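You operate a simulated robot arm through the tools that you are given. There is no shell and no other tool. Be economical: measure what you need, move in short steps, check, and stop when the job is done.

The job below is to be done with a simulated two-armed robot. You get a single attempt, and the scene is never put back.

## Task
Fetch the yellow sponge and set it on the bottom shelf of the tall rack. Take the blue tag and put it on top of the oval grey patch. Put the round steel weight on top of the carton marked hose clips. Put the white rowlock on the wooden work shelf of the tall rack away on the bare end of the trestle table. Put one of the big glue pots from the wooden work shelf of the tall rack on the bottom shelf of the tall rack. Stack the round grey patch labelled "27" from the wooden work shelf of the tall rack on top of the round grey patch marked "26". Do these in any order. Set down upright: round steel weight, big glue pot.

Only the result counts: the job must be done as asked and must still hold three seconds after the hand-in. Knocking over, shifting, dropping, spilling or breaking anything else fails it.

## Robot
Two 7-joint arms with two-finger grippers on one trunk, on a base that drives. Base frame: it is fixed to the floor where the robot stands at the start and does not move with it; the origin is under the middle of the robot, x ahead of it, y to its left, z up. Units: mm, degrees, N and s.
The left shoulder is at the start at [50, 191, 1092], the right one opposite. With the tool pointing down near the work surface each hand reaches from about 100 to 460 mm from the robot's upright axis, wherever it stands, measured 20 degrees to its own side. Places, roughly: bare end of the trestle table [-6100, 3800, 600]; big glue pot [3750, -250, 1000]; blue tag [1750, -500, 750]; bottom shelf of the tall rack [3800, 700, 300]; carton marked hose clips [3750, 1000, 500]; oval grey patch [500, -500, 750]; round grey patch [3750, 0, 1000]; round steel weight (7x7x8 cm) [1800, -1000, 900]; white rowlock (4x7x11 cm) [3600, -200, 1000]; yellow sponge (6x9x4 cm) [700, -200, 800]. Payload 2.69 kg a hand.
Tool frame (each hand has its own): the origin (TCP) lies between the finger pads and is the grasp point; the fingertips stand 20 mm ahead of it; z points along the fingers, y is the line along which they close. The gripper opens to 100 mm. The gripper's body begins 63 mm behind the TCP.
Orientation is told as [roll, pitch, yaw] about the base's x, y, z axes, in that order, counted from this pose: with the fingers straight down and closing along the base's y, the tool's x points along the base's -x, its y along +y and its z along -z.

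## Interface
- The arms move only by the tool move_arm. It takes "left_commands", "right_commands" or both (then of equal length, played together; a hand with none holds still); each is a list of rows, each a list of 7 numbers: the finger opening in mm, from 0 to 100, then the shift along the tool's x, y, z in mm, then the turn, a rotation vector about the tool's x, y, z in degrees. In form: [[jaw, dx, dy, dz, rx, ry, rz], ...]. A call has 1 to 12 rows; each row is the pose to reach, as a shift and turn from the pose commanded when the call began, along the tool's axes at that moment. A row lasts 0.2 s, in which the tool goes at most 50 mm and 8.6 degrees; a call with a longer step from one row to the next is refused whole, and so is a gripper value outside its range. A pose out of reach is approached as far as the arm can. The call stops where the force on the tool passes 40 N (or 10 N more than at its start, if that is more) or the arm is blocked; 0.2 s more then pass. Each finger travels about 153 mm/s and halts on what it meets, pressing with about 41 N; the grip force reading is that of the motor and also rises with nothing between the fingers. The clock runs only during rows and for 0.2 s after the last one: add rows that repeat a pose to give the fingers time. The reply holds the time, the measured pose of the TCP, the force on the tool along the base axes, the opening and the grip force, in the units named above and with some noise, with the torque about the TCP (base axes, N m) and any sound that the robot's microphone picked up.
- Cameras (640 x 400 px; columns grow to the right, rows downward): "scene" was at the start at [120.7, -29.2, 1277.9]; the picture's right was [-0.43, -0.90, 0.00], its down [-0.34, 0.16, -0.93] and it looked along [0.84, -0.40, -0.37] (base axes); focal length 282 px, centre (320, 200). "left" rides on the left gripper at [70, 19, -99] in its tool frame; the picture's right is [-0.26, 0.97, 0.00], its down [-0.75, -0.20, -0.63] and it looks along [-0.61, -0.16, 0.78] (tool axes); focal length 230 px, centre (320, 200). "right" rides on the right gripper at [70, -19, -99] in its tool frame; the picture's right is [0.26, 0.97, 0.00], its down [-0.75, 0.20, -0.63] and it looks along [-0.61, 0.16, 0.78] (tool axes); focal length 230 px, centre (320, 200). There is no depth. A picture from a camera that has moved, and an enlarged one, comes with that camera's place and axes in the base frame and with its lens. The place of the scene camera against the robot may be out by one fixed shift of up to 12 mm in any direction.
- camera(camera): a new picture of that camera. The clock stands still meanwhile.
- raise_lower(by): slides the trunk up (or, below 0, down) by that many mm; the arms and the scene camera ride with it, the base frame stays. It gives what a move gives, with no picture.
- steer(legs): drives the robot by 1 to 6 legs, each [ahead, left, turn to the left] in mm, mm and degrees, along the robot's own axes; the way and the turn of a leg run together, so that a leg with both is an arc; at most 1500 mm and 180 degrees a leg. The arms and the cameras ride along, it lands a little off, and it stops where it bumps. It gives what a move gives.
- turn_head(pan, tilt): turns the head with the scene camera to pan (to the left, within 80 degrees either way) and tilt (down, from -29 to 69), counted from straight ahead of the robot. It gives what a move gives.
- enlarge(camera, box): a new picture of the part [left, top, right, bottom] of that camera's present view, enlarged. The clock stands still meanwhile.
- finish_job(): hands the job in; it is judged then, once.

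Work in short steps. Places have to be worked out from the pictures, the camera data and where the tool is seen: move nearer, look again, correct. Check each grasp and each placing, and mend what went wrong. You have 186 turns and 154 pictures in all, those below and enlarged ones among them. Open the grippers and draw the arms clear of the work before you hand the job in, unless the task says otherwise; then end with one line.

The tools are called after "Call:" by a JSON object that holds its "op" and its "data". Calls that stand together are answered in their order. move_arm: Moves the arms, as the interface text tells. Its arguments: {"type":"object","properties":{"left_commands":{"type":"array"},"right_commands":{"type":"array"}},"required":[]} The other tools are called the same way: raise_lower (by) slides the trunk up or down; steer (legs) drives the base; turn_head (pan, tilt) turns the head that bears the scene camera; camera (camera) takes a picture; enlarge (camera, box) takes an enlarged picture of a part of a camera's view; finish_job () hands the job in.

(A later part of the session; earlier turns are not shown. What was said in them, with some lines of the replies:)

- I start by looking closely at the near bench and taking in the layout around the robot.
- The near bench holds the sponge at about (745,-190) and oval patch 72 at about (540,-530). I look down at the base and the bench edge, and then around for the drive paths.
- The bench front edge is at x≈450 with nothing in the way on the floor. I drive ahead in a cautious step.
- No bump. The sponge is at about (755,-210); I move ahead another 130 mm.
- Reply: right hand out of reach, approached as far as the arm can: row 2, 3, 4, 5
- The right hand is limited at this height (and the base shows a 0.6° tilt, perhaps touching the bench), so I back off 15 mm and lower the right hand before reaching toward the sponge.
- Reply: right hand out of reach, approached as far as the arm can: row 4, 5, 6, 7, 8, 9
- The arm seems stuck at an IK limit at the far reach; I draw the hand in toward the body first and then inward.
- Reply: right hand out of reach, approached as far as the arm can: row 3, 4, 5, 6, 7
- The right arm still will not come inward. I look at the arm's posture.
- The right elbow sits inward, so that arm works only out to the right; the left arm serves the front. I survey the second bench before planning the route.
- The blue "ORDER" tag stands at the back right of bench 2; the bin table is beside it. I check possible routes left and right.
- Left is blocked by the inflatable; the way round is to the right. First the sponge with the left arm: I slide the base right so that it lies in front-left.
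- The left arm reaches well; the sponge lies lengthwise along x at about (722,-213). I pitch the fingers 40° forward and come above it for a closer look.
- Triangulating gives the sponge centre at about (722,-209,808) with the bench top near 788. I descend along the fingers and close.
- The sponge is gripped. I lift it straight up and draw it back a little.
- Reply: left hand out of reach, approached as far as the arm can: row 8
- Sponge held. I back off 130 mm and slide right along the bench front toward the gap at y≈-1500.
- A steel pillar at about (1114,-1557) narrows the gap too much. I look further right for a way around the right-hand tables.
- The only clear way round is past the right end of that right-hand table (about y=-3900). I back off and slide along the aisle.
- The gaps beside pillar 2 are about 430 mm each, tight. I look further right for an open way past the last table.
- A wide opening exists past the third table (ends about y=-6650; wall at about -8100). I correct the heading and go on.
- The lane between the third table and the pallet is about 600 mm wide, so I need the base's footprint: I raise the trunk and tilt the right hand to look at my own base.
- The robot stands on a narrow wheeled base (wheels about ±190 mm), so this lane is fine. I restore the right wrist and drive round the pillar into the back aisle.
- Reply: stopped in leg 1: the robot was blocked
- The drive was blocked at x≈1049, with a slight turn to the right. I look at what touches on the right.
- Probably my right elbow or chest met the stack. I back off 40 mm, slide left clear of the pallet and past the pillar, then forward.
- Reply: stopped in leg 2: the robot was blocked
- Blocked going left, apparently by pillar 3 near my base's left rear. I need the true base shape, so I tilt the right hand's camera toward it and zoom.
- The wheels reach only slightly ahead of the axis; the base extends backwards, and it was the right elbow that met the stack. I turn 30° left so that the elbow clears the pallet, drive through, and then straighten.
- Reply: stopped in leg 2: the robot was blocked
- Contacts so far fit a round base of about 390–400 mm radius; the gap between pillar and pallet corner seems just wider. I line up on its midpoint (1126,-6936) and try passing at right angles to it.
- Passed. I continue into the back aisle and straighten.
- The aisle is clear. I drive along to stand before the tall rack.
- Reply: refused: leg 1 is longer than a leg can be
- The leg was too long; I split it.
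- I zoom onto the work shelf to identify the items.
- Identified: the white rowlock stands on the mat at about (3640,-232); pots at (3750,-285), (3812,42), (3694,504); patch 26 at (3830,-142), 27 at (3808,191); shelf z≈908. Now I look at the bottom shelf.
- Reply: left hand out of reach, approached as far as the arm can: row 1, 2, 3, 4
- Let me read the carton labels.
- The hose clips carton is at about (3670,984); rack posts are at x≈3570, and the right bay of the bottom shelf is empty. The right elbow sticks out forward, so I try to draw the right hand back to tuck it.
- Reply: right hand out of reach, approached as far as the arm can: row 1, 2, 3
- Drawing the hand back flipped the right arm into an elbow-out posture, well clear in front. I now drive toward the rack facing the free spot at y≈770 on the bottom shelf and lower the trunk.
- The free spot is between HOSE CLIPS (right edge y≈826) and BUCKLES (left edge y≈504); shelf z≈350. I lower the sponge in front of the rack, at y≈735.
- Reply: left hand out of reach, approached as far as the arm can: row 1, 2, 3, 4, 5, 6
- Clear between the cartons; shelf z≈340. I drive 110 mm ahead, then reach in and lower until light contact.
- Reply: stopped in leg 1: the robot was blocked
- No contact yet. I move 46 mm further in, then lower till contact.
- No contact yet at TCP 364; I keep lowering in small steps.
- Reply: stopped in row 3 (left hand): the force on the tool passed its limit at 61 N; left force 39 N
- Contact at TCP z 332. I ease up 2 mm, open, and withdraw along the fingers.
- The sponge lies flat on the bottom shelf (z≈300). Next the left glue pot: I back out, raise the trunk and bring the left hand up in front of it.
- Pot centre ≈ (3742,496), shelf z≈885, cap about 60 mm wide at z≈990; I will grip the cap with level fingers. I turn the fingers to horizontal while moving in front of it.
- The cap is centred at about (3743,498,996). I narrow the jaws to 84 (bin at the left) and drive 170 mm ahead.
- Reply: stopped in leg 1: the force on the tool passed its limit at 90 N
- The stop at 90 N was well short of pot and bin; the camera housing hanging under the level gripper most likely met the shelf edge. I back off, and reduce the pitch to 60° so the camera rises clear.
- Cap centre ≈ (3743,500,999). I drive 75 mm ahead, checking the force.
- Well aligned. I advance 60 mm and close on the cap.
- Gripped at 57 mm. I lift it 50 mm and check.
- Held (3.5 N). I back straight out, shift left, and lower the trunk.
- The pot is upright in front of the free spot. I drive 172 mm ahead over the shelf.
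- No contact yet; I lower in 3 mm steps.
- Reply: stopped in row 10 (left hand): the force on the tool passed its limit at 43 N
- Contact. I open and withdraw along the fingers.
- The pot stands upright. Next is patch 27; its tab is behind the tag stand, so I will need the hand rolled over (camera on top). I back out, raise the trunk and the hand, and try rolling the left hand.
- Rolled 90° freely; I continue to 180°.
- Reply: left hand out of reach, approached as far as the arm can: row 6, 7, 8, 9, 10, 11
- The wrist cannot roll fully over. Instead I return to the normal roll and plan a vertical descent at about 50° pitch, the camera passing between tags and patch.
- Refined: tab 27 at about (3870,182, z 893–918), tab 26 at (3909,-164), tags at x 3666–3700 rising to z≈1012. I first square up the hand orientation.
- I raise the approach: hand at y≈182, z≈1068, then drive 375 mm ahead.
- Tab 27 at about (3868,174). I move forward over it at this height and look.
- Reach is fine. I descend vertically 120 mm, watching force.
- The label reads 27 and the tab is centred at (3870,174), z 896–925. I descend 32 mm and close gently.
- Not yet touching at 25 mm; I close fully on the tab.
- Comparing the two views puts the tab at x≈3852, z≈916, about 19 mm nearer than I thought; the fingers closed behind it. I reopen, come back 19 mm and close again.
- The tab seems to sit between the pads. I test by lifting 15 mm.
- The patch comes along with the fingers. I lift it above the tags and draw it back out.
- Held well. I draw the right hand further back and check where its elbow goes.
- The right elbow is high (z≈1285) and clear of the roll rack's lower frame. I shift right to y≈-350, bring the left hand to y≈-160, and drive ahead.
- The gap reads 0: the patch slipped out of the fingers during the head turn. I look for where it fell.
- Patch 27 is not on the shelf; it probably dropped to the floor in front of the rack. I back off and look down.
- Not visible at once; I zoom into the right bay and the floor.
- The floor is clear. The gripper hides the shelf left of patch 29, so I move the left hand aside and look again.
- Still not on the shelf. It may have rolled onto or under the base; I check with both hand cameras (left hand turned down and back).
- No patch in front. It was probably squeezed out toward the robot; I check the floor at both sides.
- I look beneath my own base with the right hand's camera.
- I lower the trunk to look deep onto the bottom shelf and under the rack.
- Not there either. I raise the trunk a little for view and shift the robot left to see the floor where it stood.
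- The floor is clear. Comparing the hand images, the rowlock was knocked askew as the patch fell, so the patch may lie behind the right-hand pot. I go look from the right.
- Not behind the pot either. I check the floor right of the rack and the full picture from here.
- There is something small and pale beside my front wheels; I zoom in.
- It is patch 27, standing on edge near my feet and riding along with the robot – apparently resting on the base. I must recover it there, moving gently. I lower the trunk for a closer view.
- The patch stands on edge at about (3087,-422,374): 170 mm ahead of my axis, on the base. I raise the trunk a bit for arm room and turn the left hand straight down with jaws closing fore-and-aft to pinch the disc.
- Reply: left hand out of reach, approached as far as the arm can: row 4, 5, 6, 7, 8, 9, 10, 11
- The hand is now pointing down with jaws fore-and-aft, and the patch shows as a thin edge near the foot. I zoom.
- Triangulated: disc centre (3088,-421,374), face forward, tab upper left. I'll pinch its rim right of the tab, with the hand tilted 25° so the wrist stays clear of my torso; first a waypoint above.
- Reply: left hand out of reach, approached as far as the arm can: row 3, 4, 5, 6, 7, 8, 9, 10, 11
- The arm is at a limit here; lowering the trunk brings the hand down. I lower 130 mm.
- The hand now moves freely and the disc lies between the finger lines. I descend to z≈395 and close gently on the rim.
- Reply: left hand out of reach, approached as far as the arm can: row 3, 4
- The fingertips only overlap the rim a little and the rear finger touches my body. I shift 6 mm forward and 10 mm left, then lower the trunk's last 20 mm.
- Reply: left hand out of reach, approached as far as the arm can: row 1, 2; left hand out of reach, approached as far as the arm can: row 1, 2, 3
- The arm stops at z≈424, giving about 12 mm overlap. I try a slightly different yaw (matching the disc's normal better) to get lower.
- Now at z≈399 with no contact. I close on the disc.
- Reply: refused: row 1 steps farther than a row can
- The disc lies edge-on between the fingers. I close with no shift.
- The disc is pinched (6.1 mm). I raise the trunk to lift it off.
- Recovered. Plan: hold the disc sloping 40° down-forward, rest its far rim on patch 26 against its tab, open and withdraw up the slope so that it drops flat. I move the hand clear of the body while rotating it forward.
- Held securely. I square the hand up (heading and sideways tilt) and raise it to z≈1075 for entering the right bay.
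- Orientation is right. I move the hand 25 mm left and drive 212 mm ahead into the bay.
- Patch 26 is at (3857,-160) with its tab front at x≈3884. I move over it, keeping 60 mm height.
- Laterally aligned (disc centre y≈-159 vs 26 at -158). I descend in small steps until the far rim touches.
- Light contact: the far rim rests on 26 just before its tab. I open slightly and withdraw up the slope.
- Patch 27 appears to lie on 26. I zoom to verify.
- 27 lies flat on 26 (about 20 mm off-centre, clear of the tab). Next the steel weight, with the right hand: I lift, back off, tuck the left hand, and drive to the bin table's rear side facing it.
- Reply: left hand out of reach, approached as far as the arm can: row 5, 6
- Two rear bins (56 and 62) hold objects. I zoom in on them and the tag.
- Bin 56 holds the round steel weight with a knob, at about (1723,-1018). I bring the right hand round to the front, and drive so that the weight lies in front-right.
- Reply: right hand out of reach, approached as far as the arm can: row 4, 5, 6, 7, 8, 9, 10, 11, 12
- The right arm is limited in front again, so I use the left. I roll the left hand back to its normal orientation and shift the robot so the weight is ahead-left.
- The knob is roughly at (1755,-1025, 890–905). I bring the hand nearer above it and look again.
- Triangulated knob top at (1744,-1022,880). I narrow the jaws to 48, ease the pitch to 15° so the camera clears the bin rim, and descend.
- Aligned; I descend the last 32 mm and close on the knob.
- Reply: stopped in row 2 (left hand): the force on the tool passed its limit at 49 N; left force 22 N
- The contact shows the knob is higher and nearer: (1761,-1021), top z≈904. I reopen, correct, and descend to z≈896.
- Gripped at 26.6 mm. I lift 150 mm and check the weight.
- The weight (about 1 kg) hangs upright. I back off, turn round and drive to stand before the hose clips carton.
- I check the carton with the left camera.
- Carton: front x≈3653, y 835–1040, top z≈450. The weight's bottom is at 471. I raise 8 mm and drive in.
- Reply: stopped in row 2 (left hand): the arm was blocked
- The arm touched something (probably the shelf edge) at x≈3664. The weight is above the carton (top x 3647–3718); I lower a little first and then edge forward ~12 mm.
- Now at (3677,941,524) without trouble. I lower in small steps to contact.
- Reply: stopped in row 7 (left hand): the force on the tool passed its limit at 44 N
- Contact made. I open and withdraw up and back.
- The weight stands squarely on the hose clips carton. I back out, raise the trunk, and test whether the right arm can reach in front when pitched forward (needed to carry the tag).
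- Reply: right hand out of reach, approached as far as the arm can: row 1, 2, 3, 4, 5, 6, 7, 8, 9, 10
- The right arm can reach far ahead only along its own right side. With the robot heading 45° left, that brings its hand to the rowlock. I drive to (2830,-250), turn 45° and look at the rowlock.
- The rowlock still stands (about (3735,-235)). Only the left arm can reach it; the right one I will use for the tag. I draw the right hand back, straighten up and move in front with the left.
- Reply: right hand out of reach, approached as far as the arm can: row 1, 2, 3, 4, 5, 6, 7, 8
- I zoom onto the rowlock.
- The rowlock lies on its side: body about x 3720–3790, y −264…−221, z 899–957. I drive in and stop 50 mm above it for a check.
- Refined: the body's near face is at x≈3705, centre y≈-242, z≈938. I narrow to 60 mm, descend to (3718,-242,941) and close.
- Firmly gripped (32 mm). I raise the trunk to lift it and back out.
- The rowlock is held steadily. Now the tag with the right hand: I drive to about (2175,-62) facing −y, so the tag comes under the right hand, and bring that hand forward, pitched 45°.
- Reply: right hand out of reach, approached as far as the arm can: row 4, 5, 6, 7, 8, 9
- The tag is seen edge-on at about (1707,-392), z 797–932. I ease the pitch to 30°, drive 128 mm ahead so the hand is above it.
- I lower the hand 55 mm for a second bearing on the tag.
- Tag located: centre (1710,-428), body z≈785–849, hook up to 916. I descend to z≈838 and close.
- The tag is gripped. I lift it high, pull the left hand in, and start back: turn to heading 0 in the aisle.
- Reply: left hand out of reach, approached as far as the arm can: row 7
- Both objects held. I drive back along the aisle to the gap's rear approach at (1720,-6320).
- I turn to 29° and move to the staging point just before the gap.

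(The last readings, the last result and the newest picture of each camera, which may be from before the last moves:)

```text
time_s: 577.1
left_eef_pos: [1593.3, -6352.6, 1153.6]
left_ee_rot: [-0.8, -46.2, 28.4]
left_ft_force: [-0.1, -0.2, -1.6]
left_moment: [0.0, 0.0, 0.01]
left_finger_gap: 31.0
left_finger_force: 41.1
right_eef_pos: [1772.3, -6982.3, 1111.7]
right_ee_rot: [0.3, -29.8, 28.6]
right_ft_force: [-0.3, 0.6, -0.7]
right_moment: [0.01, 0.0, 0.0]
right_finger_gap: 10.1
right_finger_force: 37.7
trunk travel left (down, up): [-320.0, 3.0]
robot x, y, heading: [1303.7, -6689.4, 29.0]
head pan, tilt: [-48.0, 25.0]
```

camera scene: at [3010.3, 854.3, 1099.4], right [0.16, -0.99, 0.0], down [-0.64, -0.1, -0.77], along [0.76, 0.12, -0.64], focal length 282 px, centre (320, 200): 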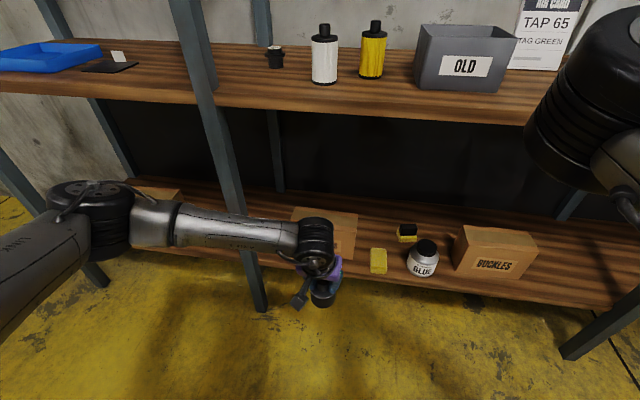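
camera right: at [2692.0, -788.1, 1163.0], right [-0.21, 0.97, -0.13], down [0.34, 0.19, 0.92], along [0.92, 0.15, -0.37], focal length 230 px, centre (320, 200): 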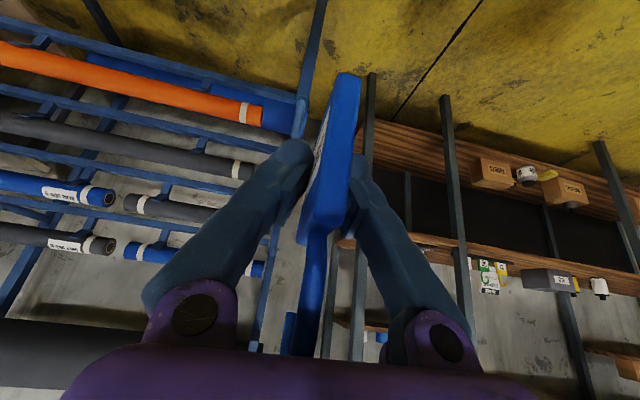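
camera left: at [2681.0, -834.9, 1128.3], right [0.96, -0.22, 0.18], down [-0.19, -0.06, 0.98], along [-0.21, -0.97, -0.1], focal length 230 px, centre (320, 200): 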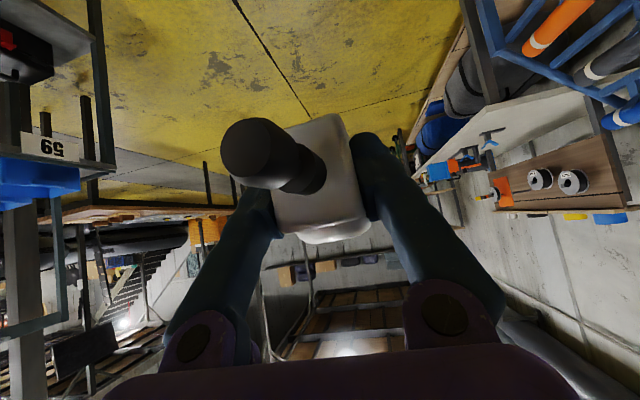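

Call:
{"op": "steer", "data": {"legs": [[-458, -211, 0]]}}

```text
time_s: 580.0
left_eef_pos: [1297.3, -6759.1, 1154.4]
left_ee_rot: [-0.8, -46.3, 28.6]
left_ft_force: [-0.2, -0.5, -1.1]
left_moment: [0.0, 0.01, 0.03]
left_finger_gap: 30.7
left_finger_force: 40.9
right_eef_pos: [1475.6, -7389.5, 1112.5]
right_ee_rot: [0.3, -29.7, 28.6]
right_ft_force: [0.4, 0.4, -0.7]
right_moment: [0.02, -0.05, 0.01]
right_finger_gap: 10.5
right_finger_force: 37.3
trunk travel left (down, up): [-320.0, 3.0]
robot x, y, heading: [1006.1, -7099.0, 28.9]
head pan, tilt: [-48.0, 25.0]
```

Through the gap. I straighten, pass pillar 3 with room, and head back along the front aisle.

Call:
{"op": "steer", "data": {"legs": [[-80, -53, 0], [0, 0, -28.9], [-100, -150, 0], [-1040, 0, 0], [0, 1480, 0], [0, 1480, 0]]}}

```text
time_s: 614.6
left_eef_pos: [210.2, -4181.8, 1155.1]
left_ee_rot: [-0.8, -46.2, 2.5]
left_ft_force: [0.3, -0.2, -0.7]
left_moment: [0.02, 0.02, 0.01]
left_finger_gap: 30.0
left_finger_force: 41.2
right_eef_pos: [95.0, -4824.9, 1111.3]
right_ee_rot: [0.2, -29.9, 2.5]
right_ft_force: [-0.3, 0.6, 0.1]
right_moment: [0.0, 0.01, 0.0]
right_finger_gap: 10.2
right_finger_force: 37.2
trunk travel left (down, up): [-320.0, 3.0]
robot x, y, heading: [-194.2, -4358.5, 2.6]
head pan, tilt: [-48.0, 25.0]
```

Call:
{"op": "steer", "data": {"legs": [[0, 0, -2.6], [0, 1480, 0], [0, 1480, 0], [0, 1200, 0]]}}

```text
time_s: 650.7
left_eef_pos: [89.4, -82.6, 1154.0]
left_ee_rot: [-0.7, -46.2, 3.0]
left_ft_force: [-0.4, 0.0, -2.7]
left_moment: [-0.02, 0.04, -0.02]
left_finger_gap: 29.4
left_finger_force: 40.9
right_eef_pos: [-22.0, -728.1, 1113.4]
right_ee_rot: [0.1, -29.8, 2.9]
right_ft_force: [0.4, 0.4, 0.1]
right_moment: [-0.01, 0.02, 0.0]
right_finger_gap: 10.1
right_finger_force: 37.7
trunk travel left (down, up): [-320.0, 3.0]
robot x, y, heading: [-315.9, -261.4, 3.0]
head pan, tilt: [-48.0, 25.0]
```

I straighten and approach bench 1 so that the right hand comes over patch 72.

Call:
{"op": "steer", "data": {"legs": [[0, 0, -3], [515, 212, 0]]}}

Call:
{"op": "move_arm", "data": {"right_commands": [[5, 20, 0, 35, 0, 0, 0], [5, 40, 0, 70, 0, 0, 0], [5, 60, 0, 105, 0, 0, 0], [5, 70, 0, 122, 0, 0, 0]]}}

Call:
{"op": "camera", "data": {"camera": "right"}}

```text
time_s: 654.3
left_eef_pos: [614.3, 102.1, 1154.9]
left_ee_rot: [-0.7, -46.0, -0.2]
left_ft_force: [0.4, 0.3, -0.6]
left_moment: [0.02, -0.01, -0.01]
left_finger_gap: 29.4
left_finger_force: 41.2
right_eef_pos: [468.1, -535.3, 1111.5]
right_ee_rot: [0.2, -29.9, -0.2]
right_ft_force: [-0.2, 0.2, 0.2]
right_moment: [0.01, -0.01, -0.01]
right_finger_gap: 10.1
right_finger_force: 37.4
trunk travel left (down, up): [-320.0, 3.0]
robot x, y, heading: [200.5, -55.2, 0.0]
head pan, tilt: [-48.0, 25.0]
```

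```text
time_s: 655.3
left_eef_pos: [614.8, 103.3, 1154.0]
left_ee_rot: [-0.8, -46.1, -0.4]
left_ft_force: [0.4, -0.3, -1.6]
left_moment: [-0.02, 0.02, -0.01]
left_finger_gap: 29.3
left_finger_force: 41.2
right_eef_pos: [466.4, -533.4, 970.3]
right_ee_rot: [0.2, -29.8, -0.2]
right_ft_force: [1.1, 0.7, -0.9]
right_moment: [-0.03, -0.03, 0.0]
right_finger_gap: 10.5
right_finger_force: 37.3
trunk travel left (down, up): [-320.0, 3.0]
robot x, y, heading: [201.8, -57.1, 0.1]
head pan, tilt: [-48.0, 25.0]
```

```text
10 pictures are left
camera right: at [357.5, -551.7, 1020.9], right [-0.22, 0.97, -0.13], down [0.34, 0.2, 0.92], along [0.91, 0.16, -0.37], focal length 230 px, centre (320, 200)
```

right: 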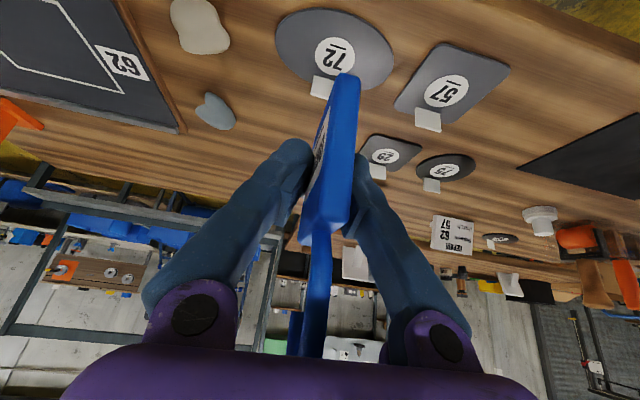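

Patch 72's centre is (514,-530), its tab at x≈548. I drive 45 mm ahead, then lower to just above.

Call:
{"op": "steer", "data": {"legs": [[45, 3, 0]]}}

Call:
{"op": "move_arm", "data": {"right_commands": [[5, 20, 0, 35, 0, 0, 0], [5, 40, 0, 69, 0, 0, 0], [5, 50, 0, 87, 0, 0, 0]]}}

Call:
{"op": "camera", "data": {"camera": "right"}}

```text
time_s: 656.2
left_eef_pos: [661.1, 106.2, 1153.7]
left_ee_rot: [-0.9, -46.2, -0.2]
left_ft_force: [0.0, -0.2, -0.7]
left_moment: [0.0, 0.01, 0.02]
left_finger_gap: 29.4
left_finger_force: 40.8
right_eef_pos: [513.3, -530.3, 968.8]
right_ee_rot: [0.1, -29.7, -0.2]
right_ft_force: [0.3, 0.5, -0.7]
right_moment: [-0.01, -0.01, -0.04]
right_finger_gap: 10.4
right_finger_force: 37.8
trunk travel left (down, up): [-320.0, 3.0]
robot x, y, heading: [244.1, -52.0, -0.1]
head pan, tilt: [-48.0, 25.0]
```

```text
time_s: 657.0
left_eef_pos: [658.5, 105.4, 1154.8]
left_ee_rot: [-0.8, -46.1, -0.3]
left_ft_force: [-0.1, -0.6, -0.5]
left_moment: [-0.01, -0.01, 0.03]
left_finger_gap: 29.2
left_finger_force: 41.4
right_eef_pos: [509.7, -530.8, 870.7]
right_ee_rot: [0.1, -29.7, -0.1]
right_ft_force: [0.3, -0.8, -1.0]
right_moment: [-0.01, -0.01, -0.01]
right_finger_gap: 10.5
right_finger_force: 37.5
trunk travel left (down, up): [-320.0, 3.0]
robot x, y, heading: [242.6, -52.3, -0.1]
head pan, tilt: [-48.0, 25.0]
```

```text
9 pictures are left
camera right: at [400.9, -547.9, 922.1], right [-0.22, 0.97, -0.13], down [0.34, 0.2, 0.92], along [0.91, 0.16, -0.37], focal length 230 px, centre (320, 200)
```

right: 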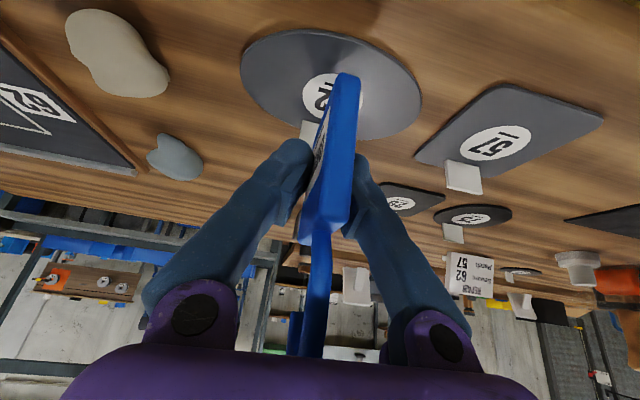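

Aligned over the patch, tag in front of its tab. I lower in small steps until contact.

Call:
{"op": "move_arm", "data": {"right_commands": [[5, 7, 0, 5, 0, 0, 0], [5, 9, 0, 8, 0, 0, 0], [5, 10, 0, 11, 0, 0, 0], [5, 11, 0, 13, 0, 0, 0], [5, 12, 0, 15, 0, 0, 0], [5, 13, 0, 17, 0, 0, 0], [5, 14, 0, 18, 0, 0, 0], [5, 15, 0, 20, 0, 0, 0], [5, 16, 0, 22, 0, 0, 0]]}}

```text
time_s: 659.0
left_eef_pos: [658.0, 108.2, 1155.1]
left_ee_rot: [-0.8, -46.2, -0.1]
left_ft_force: [-0.9, 0.3, -1.0]
left_moment: [0.03, -0.05, -0.02]
left_finger_gap: 29.4
left_finger_force: 41.1
right_eef_pos: [508.6, -530.5, 844.9]
right_ee_rot: [-0.1, -30.0, -0.1]
right_ft_force: [-1.8, -2.9, 25.7]
right_moment: [-0.09, 0.01, 0.03]
right_finger_gap: 10.1
right_finger_force: 37.6
trunk travel left (down, up): [-320.0, 3.0]
robot x, y, heading: [243.0, -53.7, 0.2]
head pan, tilt: [-48.0, 25.0]
```

Contact (26 N). I ease up slightly, open, and withdraw along the fingers.

Call:
{"op": "move_arm", "data": {"right_commands": [[5, -1, 0, -2, 0, 0, 0], [14, -1, 0, -2, 0, 0, 0], [30, -1, 0, -2, 0, 0, 0], [44, -1, 0, -2, 0, 0, 0], [44, -1, 0, -30, 0, 0, 0], [44, -1, 0, -70, 0, 0, 0], [44, 0, 0, -115, 0, 0, 0], [44, 0, 0, -160, 0, 0, 0]]}}

Call:
{"op": "camera", "data": {"camera": "right"}}

```text
time_s: 660.8
left_eef_pos: [658.6, 105.8, 1155.0]
left_ee_rot: [-0.9, -46.3, -0.2]
left_ft_force: [1.0, 0.0, -1.0]
left_moment: [-0.02, 0.01, 0.03]
left_finger_gap: 29.3
left_finger_force: 41.4
right_eef_pos: [428.3, -529.6, 983.2]
right_ee_rot: [0.2, -29.9, -0.2]
right_ft_force: [-0.2, -0.5, -0.4]
right_moment: [-0.01, -0.02, 0.02]
right_finger_gap: 44.0
right_finger_force: 0.1
trunk travel left (down, up): [-320.0, 3.0]
robot x, y, heading: [246.1, -54.3, -0.1]
head pan, tilt: [-48.0, 25.0]
```

```text
8 pictures are left
camera right: at [318.1, -548.0, 1034.0], right [-0.22, 0.97, -0.13], down [0.34, 0.2, 0.92], along [0.91, 0.16, -0.37], focal length 230 px, centre (320, 200)
```

right: 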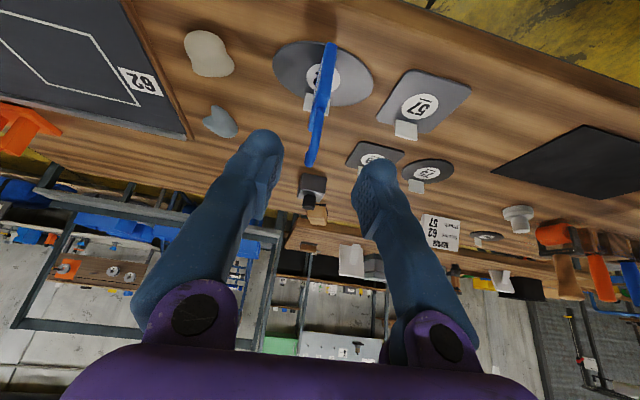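

The tag stands on patch 72. Now the rowlock to the trestle table at about (-6100,3800): I back off, turn toward it and look at the way.

Call:
{"op": "steer", "data": {"legs": [[-550, 0, 0], [0, 0, 148]]}}

Call:
{"op": "turn_head", "data": {"pan": 0, "tilt": 14}}

Call:
{"op": "camera", "data": {"camera": "scene"}}

```text
time_s: 670.1
left_eef_pos: [-748.2, 20.8, 1153.7]
left_ee_rot: [-0.8, -46.1, 149.3]
left_ft_force: [-0.1, 0.3, -1.0]
left_moment: [0.01, 0.02, 0.03]
left_finger_gap: 29.4
left_finger_force: 41.5
right_eef_pos: [-228.1, 453.6, 982.7]
right_ee_rot: [0.2, -29.8, 149.3]
right_ft_force: [0.1, 0.8, 0.5]
right_moment: [0.04, 0.02, -0.02]
right_finger_gap: 44.2
right_finger_force: 0.1
trunk travel left (down, up): [-320.0, 3.0]
robot x, y, heading: [-311.0, -51.2, 149.2]
head pan, tilt: [-48.0, 25.0]
```

```text
time_s: 671.3
left_eef_pos: [-748.9, 20.9, 1154.4]
left_ee_rot: [-0.9, -46.1, 149.3]
left_ft_force: [0.2, 0.2, -0.7]
left_moment: [0.01, 0.03, -0.04]
left_finger_gap: 29.1
left_finger_force: 41.3
right_eef_pos: [-226.6, 451.8, 982.8]
right_ee_rot: [0.2, -29.9, 149.3]
right_ft_force: [0.5, -0.4, -1.0]
right_moment: [0.03, 0.02, -0.04]
right_finger_gap: 44.0
right_finger_force: 0.1
trunk travel left (down, up): [-320.0, 3.0]
robot x, y, heading: [-316.7, -52.7, 149.6]
head pan, tilt: [0.0, 14.0]
```

```text
7 pictures are left
camera scene: at [-429.5, 26.6, 1460.7], right [0.51, 0.86, 0.0], down [0.21, -0.12, -0.97], along [-0.84, 0.49, -0.24], focal length 282 px, centre (320, 200)
```

scene: 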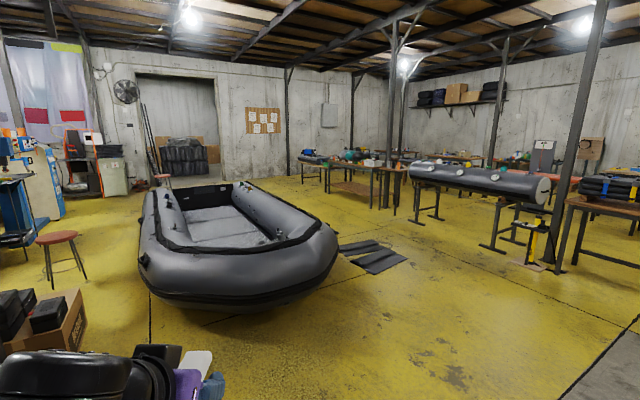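

The target lies beyond the boat and floor mats; a corridor runs between the mats and the tank. I zoom in on the far tables.

Call:
{"op": "enlarge", "data": {"camera": "scene", "box": [280, 130, 440, 230]}}

```text
4.00 times, centred on (360, 180) of scene
camera zoom: at [-429.5, 26.6, 1460.7], right [0.51, 0.86, 0.0], down [0.21, -0.12, -0.97], along [-0.84, 0.49, -0.24], focal length 1128 px, centre (160, 280)
```

zoom: 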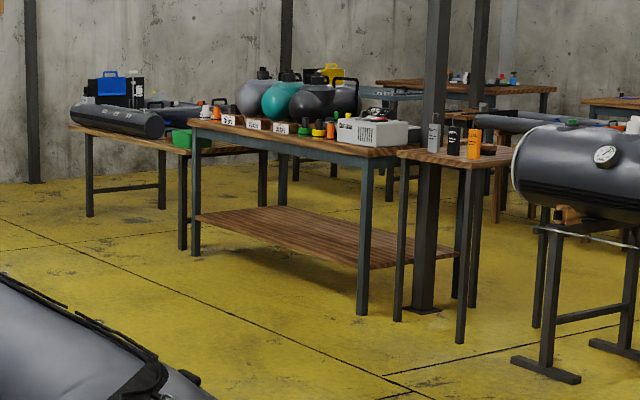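

The trestle table is the low far one (top z≈610), x −7450…−6100, front edge y≈3520; its bare end is at the right. I drive via the corridor at y≈2930, first stage.

Call:
{"op": "steer", "data": {"legs": [[0, 0, 30.4], [500, -1250, 0], [500, -1250, 0], [500, -480, 0]]}}

```text
time_s: 698.9
left_eef_pos: [-2189.1, 2776.8, 1154.6]
left_ee_rot: [-0.8, -46.2, 178.3]
left_ft_force: [0.3, -0.2, -1.4]
left_moment: [0.0, 0.05, 0.02]
left_finger_gap: 28.7
left_finger_force: 40.8
right_eef_pos: [-1941.8, 3406.3, 982.3]
right_ee_rot: [0.2, -29.8, 178.3]
right_ft_force: [-0.5, -0.4, -0.7]
right_moment: [0.03, 0.02, -0.02]
right_finger_gap: 44.1
right_finger_force: 0.0
trunk travel left (down, up): [-320.0, 3.0]
robot x, y, heading: [-1768.1, 2925.5, 178.5]
head pan, tilt: [0.0, 14.0]
```

Position good; I shift slightly left for tank clearance and carry on.

Call:
{"op": "steer", "data": {"legs": [[0, 0, 1.5], [500, 65, 0], [1450, 0, 0], [1450, 0, 0]]}}

Call:
{"op": "turn_head", "data": {"pan": -45, "tilt": 28}}

Call:
{"op": "camera", "data": {"camera": "scene"}}

```text
time_s: 715.8
left_eef_pos: [-5571.4, 2635.1, 1155.7]
left_ee_rot: [-0.8, -46.0, -178.8]
left_ft_force: [-0.2, 0.7, -1.6]
left_moment: [0.02, -0.04, -0.03]
left_finger_gap: 28.8
left_finger_force: 41.0
right_eef_pos: [-5357.4, 3276.4, 981.7]
right_ee_rot: [0.2, -29.9, -178.8]
right_ft_force: [-0.5, 0.0, 0.3]
right_moment: [-0.01, 0.01, 0.0]
right_finger_gap: 43.8
right_finger_force: 0.0
trunk travel left (down, up): [-320.0, 3.0]
robot x, y, heading: [-5160.7, 2803.0, -178.6]
head pan, tilt: [0.0, 14.0]
```

```text
time_s: 716.9
left_eef_pos: [-5571.2, 2632.9, 1155.3]
left_ee_rot: [-0.8, -46.1, -178.7]
left_ft_force: [-0.1, 0.1, -1.7]
left_moment: [0.0, 0.02, 0.04]
left_finger_gap: 28.2
left_finger_force: 40.9
right_eef_pos: [-5356.5, 3276.2, 981.6]
right_ee_rot: [0.2, -29.8, -178.8]
right_ft_force: [0.3, -0.1, -0.9]
right_moment: [0.01, 0.01, -0.03]
right_finger_gap: 43.9
right_finger_force: 0.0
trunk travel left (down, up): [-320.0, 3.0]
robot x, y, heading: [-5161.4, 2803.2, -178.7]
head pan, tilt: [-45.0, 28.0]
```

```text
5 pictures are left
camera scene: at [-5270.3, 2876.5, 1438.1], right [0.69, 0.73, 0.0], down [0.34, -0.32, -0.88], along [-0.64, 0.61, -0.47], focal length 282 px, centre (320, 200)
```

scene: 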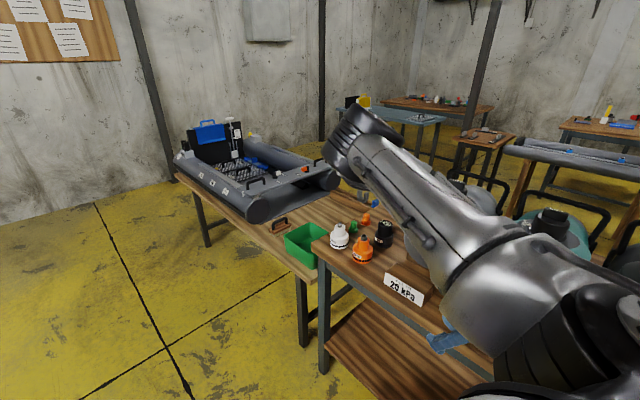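

The trestle's bare end is between the small boat (x<−6450) and its right end (x≈−6000), with a brown item and a green box at the front edge; free spot about (-6190,3730). I drive in front of it, facing it.

Call:
{"op": "steer", "data": {"legs": [[868, 0, 0], [0, 0, -91.3], [240, 0, 0]]}}

Call:
{"op": "raise_lower", "data": {"by": -250}}

Call:
{"op": "move_arm", "data": {"left_commands": [[10, -30, 0, 31, 0, 0, 0], [10, -60, 0, 62, 0, 0, 0], [10, -90, 0, 93, 0, 0, 0]]}}

Call:
{"op": "camera", "data": {"camera": "left"}}

```text
time_s: 726.7
left_eef_pos: [-6155.2, 3441.9, 1153.4]
left_ee_rot: [-0.7, -46.1, 88.3]
left_ft_force: [-0.3, 0.2, -1.2]
left_moment: [-0.03, -0.01, 0.0]
left_finger_gap: 28.4
left_finger_force: 40.9
right_eef_pos: [-5524.0, 3194.5, 981.9]
right_ee_rot: [0.2, -29.8, 88.3]
right_ft_force: [0.1, 0.2, 0.1]
right_moment: [-0.02, 0.02, -0.02]
right_finger_gap: 44.0
right_finger_force: 0.0
trunk travel left (down, up): [-320.0, 3.0]
robot x, y, heading: [-6008.2, 3025.5, 88.4]
head pan, tilt: [-45.0, 28.0]
```

```text
time_s: 729.3
left_eef_pos: [-6155.3, 3441.4, 904.9]
left_ee_rot: [-0.8, -46.1, 88.3]
left_ft_force: [-0.4, 1.0, -0.8]
left_moment: [0.03, 0.01, -0.03]
left_finger_gap: 28.6
left_finger_force: 40.4
right_eef_pos: [-5523.8, 3193.6, 732.8]
right_ee_rot: [0.2, -29.8, 88.2]
right_ft_force: [-0.2, 0.3, 1.2]
right_moment: [-0.03, 0.0, 0.01]
right_finger_gap: 44.2
right_finger_force: 0.2
trunk travel left (down, up): [-70.0, 253.0]
robot x, y, heading: [-6004.8, 3024.9, 88.6]
head pan, tilt: [-45.0, 28.0]
```

```text
time_s: 730.1
left_eef_pos: [-6149.6, 3572.7, 905.5]
left_ee_rot: [-0.8, -46.1, 88.3]
left_ft_force: [-0.4, -0.5, -1.6]
left_moment: [0.01, 0.02, 0.0]
left_finger_gap: 28.4
left_finger_force: 41.4
right_eef_pos: [-5524.8, 3194.9, 732.4]
right_ee_rot: [0.1, -29.8, 88.2]
right_ft_force: [0.4, 0.5, -0.5]
right_moment: [0.01, 0.01, 0.01]
right_finger_gap: 44.0
right_finger_force: 0.0
trunk travel left (down, up): [-70.0, 253.0]
robot x, y, heading: [-6004.6, 3023.7, 88.5]
head pan, tilt: [-45.0, 28.0]
```

```text
4 pictures are left
camera left: at [-6173.3, 3455.6, 923.0], right [-0.96, 0.22, 0.18], down [0.19, 0.06, 0.98], along [0.2, 0.97, -0.1], focal length 230 px, centre (320, 200)
```

left: 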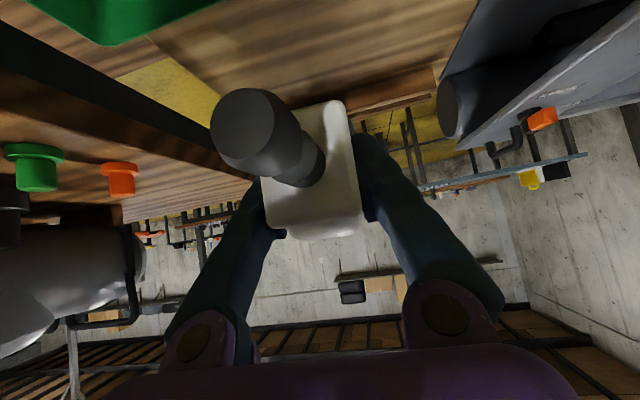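

The spot ahead is bare wood. I drive 65 mm closer, reach ahead to y≈3770 and lower to z≈700.

Call:
{"op": "steer", "data": {"legs": [[65, 0, 0]]}}

Call:
{"op": "move_arm", "data": {"left_commands": [[10, -30, 0, 31, 0, 0, 0], [10, -60, 0, 62, 0, 0, 0], [10, -91, 0, 95, 0, 0, 0], [10, -58, 0, 127, 0, 0, 0], [10, -25, 0, 159, 0, 0, 0], [10, 8, 0, 190, 0, 0, 0], [10, 38, 0, 219, 0, 0, 0], [10, 57, 0, 237, 0, 0, 0]]}}

Call:
{"op": "camera", "data": {"camera": "left"}}

```text
time_s: 731.1
left_eef_pos: [-6146.2, 3635.4, 904.9]
left_ee_rot: [-0.8, -46.1, 88.1]
left_ft_force: [-0.3, 0.4, -1.8]
left_moment: [0.01, -0.01, 0.01]
left_finger_gap: 28.4
left_finger_force: 41.1
right_eef_pos: [-5522.8, 3257.7, 731.3]
right_ee_rot: [0.2, -29.8, 88.3]
right_ft_force: [-0.8, 0.0, 0.8]
right_moment: [-0.02, 0.03, 0.01]
right_finger_gap: 44.1
right_finger_force: 0.0
trunk travel left (down, up): [-70.0, 253.0]
robot x, y, heading: [-6006.8, 3088.1, 88.3]
head pan, tilt: [-45.0, 28.0]
```

```text
time_s: 732.9
left_eef_pos: [-6138.4, 3767.7, 701.9]
left_ee_rot: [-0.8, -46.1, 88.3]
left_ft_force: [0.3, -0.8, -0.3]
left_moment: [0.04, -0.05, 0.01]
left_finger_gap: 28.5
left_finger_force: 41.1
right_eef_pos: [-5522.6, 3258.9, 731.6]
right_ee_rot: [0.2, -29.7, 88.4]
right_ft_force: [0.0, -0.3, -0.6]
right_moment: [0.04, 0.03, 0.02]
right_finger_gap: 44.0
right_finger_force: 0.0
trunk travel left (down, up): [-70.0, 253.0]
robot x, y, heading: [-6005.6, 3092.0, 88.6]
head pan, tilt: [-45.0, 28.0]
```

```text
3 pictures are left
camera left: at [-6164.2, 3651.2, 719.0], right [-0.96, 0.22, 0.18], down [0.19, 0.06, 0.98], along [0.2, 0.97, -0.1], focal length 230 px, centre (320, 200)
```

left: 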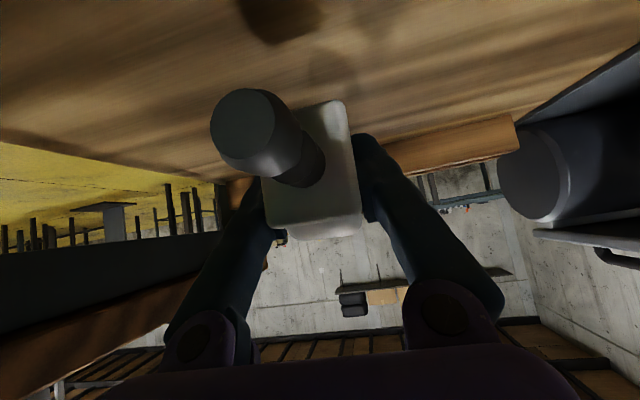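

Bare wood below. I lower in small steps until contact.

Call:
{"op": "move_arm", "data": {"left_commands": [[10, 9, 0, 8, 0, 0, 0], [10, 16, 0, 15, 0, 0, 0], [10, 21, 0, 20, 0, 0, 0], [10, 25, 0, 24, 0, 0, 0], [10, 28, 0, 27, 0, 0, 0], [10, 31, 0, 29, 0, 0, 0], [10, 33, 0, 32, 0, 0, 0], [10, 36, 0, 34, 0, 0, 0], [10, 38, 0, 36, 0, 0, 0], [10, 40, 0, 38, 0, 0, 0], [10, 42, 0, 40, 0, 0, 0], [10, 44, 0, 42, 0, 0, 0]]}}

```text
time_s: 734.9
left_eef_pos: [-6138.4, 3770.6, 659.1]
left_ee_rot: [-1.2, -47.2, 88.7]
left_ft_force: [2.6, 4.0, 10.9]
left_moment: [-0.09, -0.08, 0.09]
left_finger_gap: 28.1
left_finger_force: 40.6
right_eef_pos: [-5523.0, 3258.8, 731.4]
right_ee_rot: [0.2, -29.9, 88.3]
right_ft_force: [-0.7, 0.1, 0.0]
right_moment: [0.02, -0.02, -0.01]
right_finger_gap: 44.0
right_finger_force: 0.2
trunk travel left (down, up): [-70.0, 253.0]
robot x, y, heading: [-6005.9, 3085.4, 88.3]
head pan, tilt: [-45.0, 28.0]
stopped in row 9 (left hand): the force on the tool passed its limit at 42 N (the readings are from after the stop); the commanded pose is now the measured one
```

Contact at z≈659. I open and withdraw back and up.

Call:
{"op": "move_arm", "data": {"left_commands": [[28, -1, 0, -1, 0, 0, 0], [45, -1, 0, -1, 0, 0, 0], [64, -1, 0, -1, 0, 0, 0], [64, -1, 0, -1, 0, 0, 0], [64, -3, 0, -35, 0, 0, 0], [64, -10, 0, -75, 0, 0, 0], [64, -20, 0, -115, 0, 0, 0], [64, -30, 0, -155, 0, 0, 0]]}}

Call:
{"op": "camera", "data": {"camera": "left"}}

```text
time_s: 736.7
left_eef_pos: [-6145.8, 3678.1, 782.6]
left_ee_rot: [-1.1, -46.7, 88.4]
left_ft_force: [0.6, 0.3, 0.5]
left_moment: [-0.03, 0.03, 0.01]
left_finger_gap: 64.1
left_finger_force: 0.1
right_eef_pos: [-5522.9, 3258.8, 731.4]
right_ee_rot: [0.3, -29.9, 88.3]
right_ft_force: [0.1, 0.4, 0.5]
right_moment: [-0.02, -0.03, -0.01]
right_finger_gap: 44.0
right_finger_force: 0.0
trunk travel left (down, up): [-70.0, 253.0]
robot x, y, heading: [-6007.4, 3089.7, 88.7]
head pan, tilt: [-45.0, 28.0]
```

```text
2 pictures are left
camera left: at [-6168.7, 3560.3, 799.0], right [-0.96, 0.21, 0.18], down [0.19, 0.05, 0.98], along [0.2, 0.98, -0.09], focal length 230 px, centre (320, 200)
```

left: 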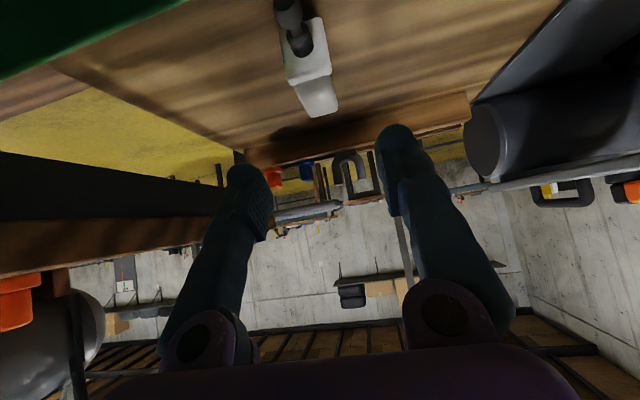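

The rowlock lies on the bare end of the trestle table. I open both grippers and back the robot clear.

Call:
{"op": "move_arm", "data": {"left_commands": [[100, -29, 0, -28, 0, 0, 0], [100, -58, 0, -56, 0, 0, 0], [100, -58, 0, -56, 0, 0, 0]], "right_commands": [[100, 0, 0, 0, 0, 0, 0], [100, 0, 0, 0, 0, 0, 0], [100, 0, 0, 0, 0, 0, 0]]}}

Call:
{"op": "steer", "data": {"legs": [[-400, 0, 0]]}}

Call:
{"op": "camera", "data": {"camera": "left"}}

```text
time_s: 737.5
left_eef_pos: [-6147.5, 3678.2, 862.6]
left_ee_rot: [-0.9, -46.7, 88.5]
left_ft_force: [0.3, -0.1, 0.1]
left_moment: [-0.01, 0.01, 0.0]
left_finger_gap: 100.1
left_finger_force: 0.1
right_eef_pos: [-5523.3, 3258.4, 732.2]
right_ee_rot: [0.2, -29.8, 88.2]
right_ft_force: [-0.2, 0.2, 0.2]
right_moment: [-0.03, 0.0, 0.02]
right_finger_gap: 100.2
right_finger_force: 0.0
trunk travel left (down, up): [-70.0, 253.0]
robot x, y, heading: [-6004.6, 3087.1, 88.4]
head pan, tilt: [-45.0, 28.0]
```

```text
time_s: 739.9
left_eef_pos: [-6158.4, 3284.7, 862.8]
left_ee_rot: [-1.1, -46.8, 88.8]
left_ft_force: [0.0, 0.0, -0.4]
left_moment: [0.02, -0.04, -0.01]
left_finger_gap: 100.2
left_finger_force: 0.1
right_eef_pos: [-5532.5, 2869.6, 732.4]
right_ee_rot: [0.2, -29.9, 88.6]
right_ft_force: [0.4, 0.5, 0.0]
right_moment: [-0.01, -0.04, -0.01]
right_finger_gap: 100.0
right_finger_force: 0.1
trunk travel left (down, up): [-70.0, 253.0]
robot x, y, heading: [-6012.5, 2697.8, 88.7]
head pan, tilt: [-45.0, 28.0]
```

```text
1 pictures are left
camera left: at [-6181.5, 3167.4, 879.5], right [-0.96, 0.21, 0.18], down [0.19, 0.05, 0.98], along [0.2, 0.98, -0.09], focal length 230 px, centre (320, 200)
```

left: 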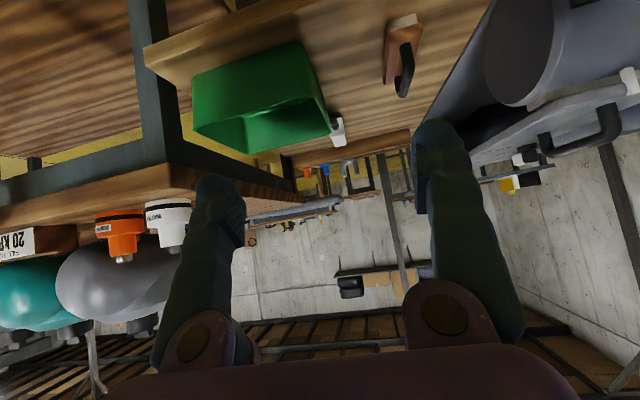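

The rowlock is visible on the table behind the green box, everything around it looks undisturbed, and both arms are clear with open grippers. I hand the job in.

Call:
{"op": "finish_job", "data": {}}

```text
The job is handed in.
```

I carried out all six parts and handed the job in. Patch "27" slipped from the gripper once on the way, and in falling it knocked over the white rowlock. I recovered the patch and stacked it about 20 mm off-centre on "26", and the rowlock now lies on its side on the bare end of the trestle table.
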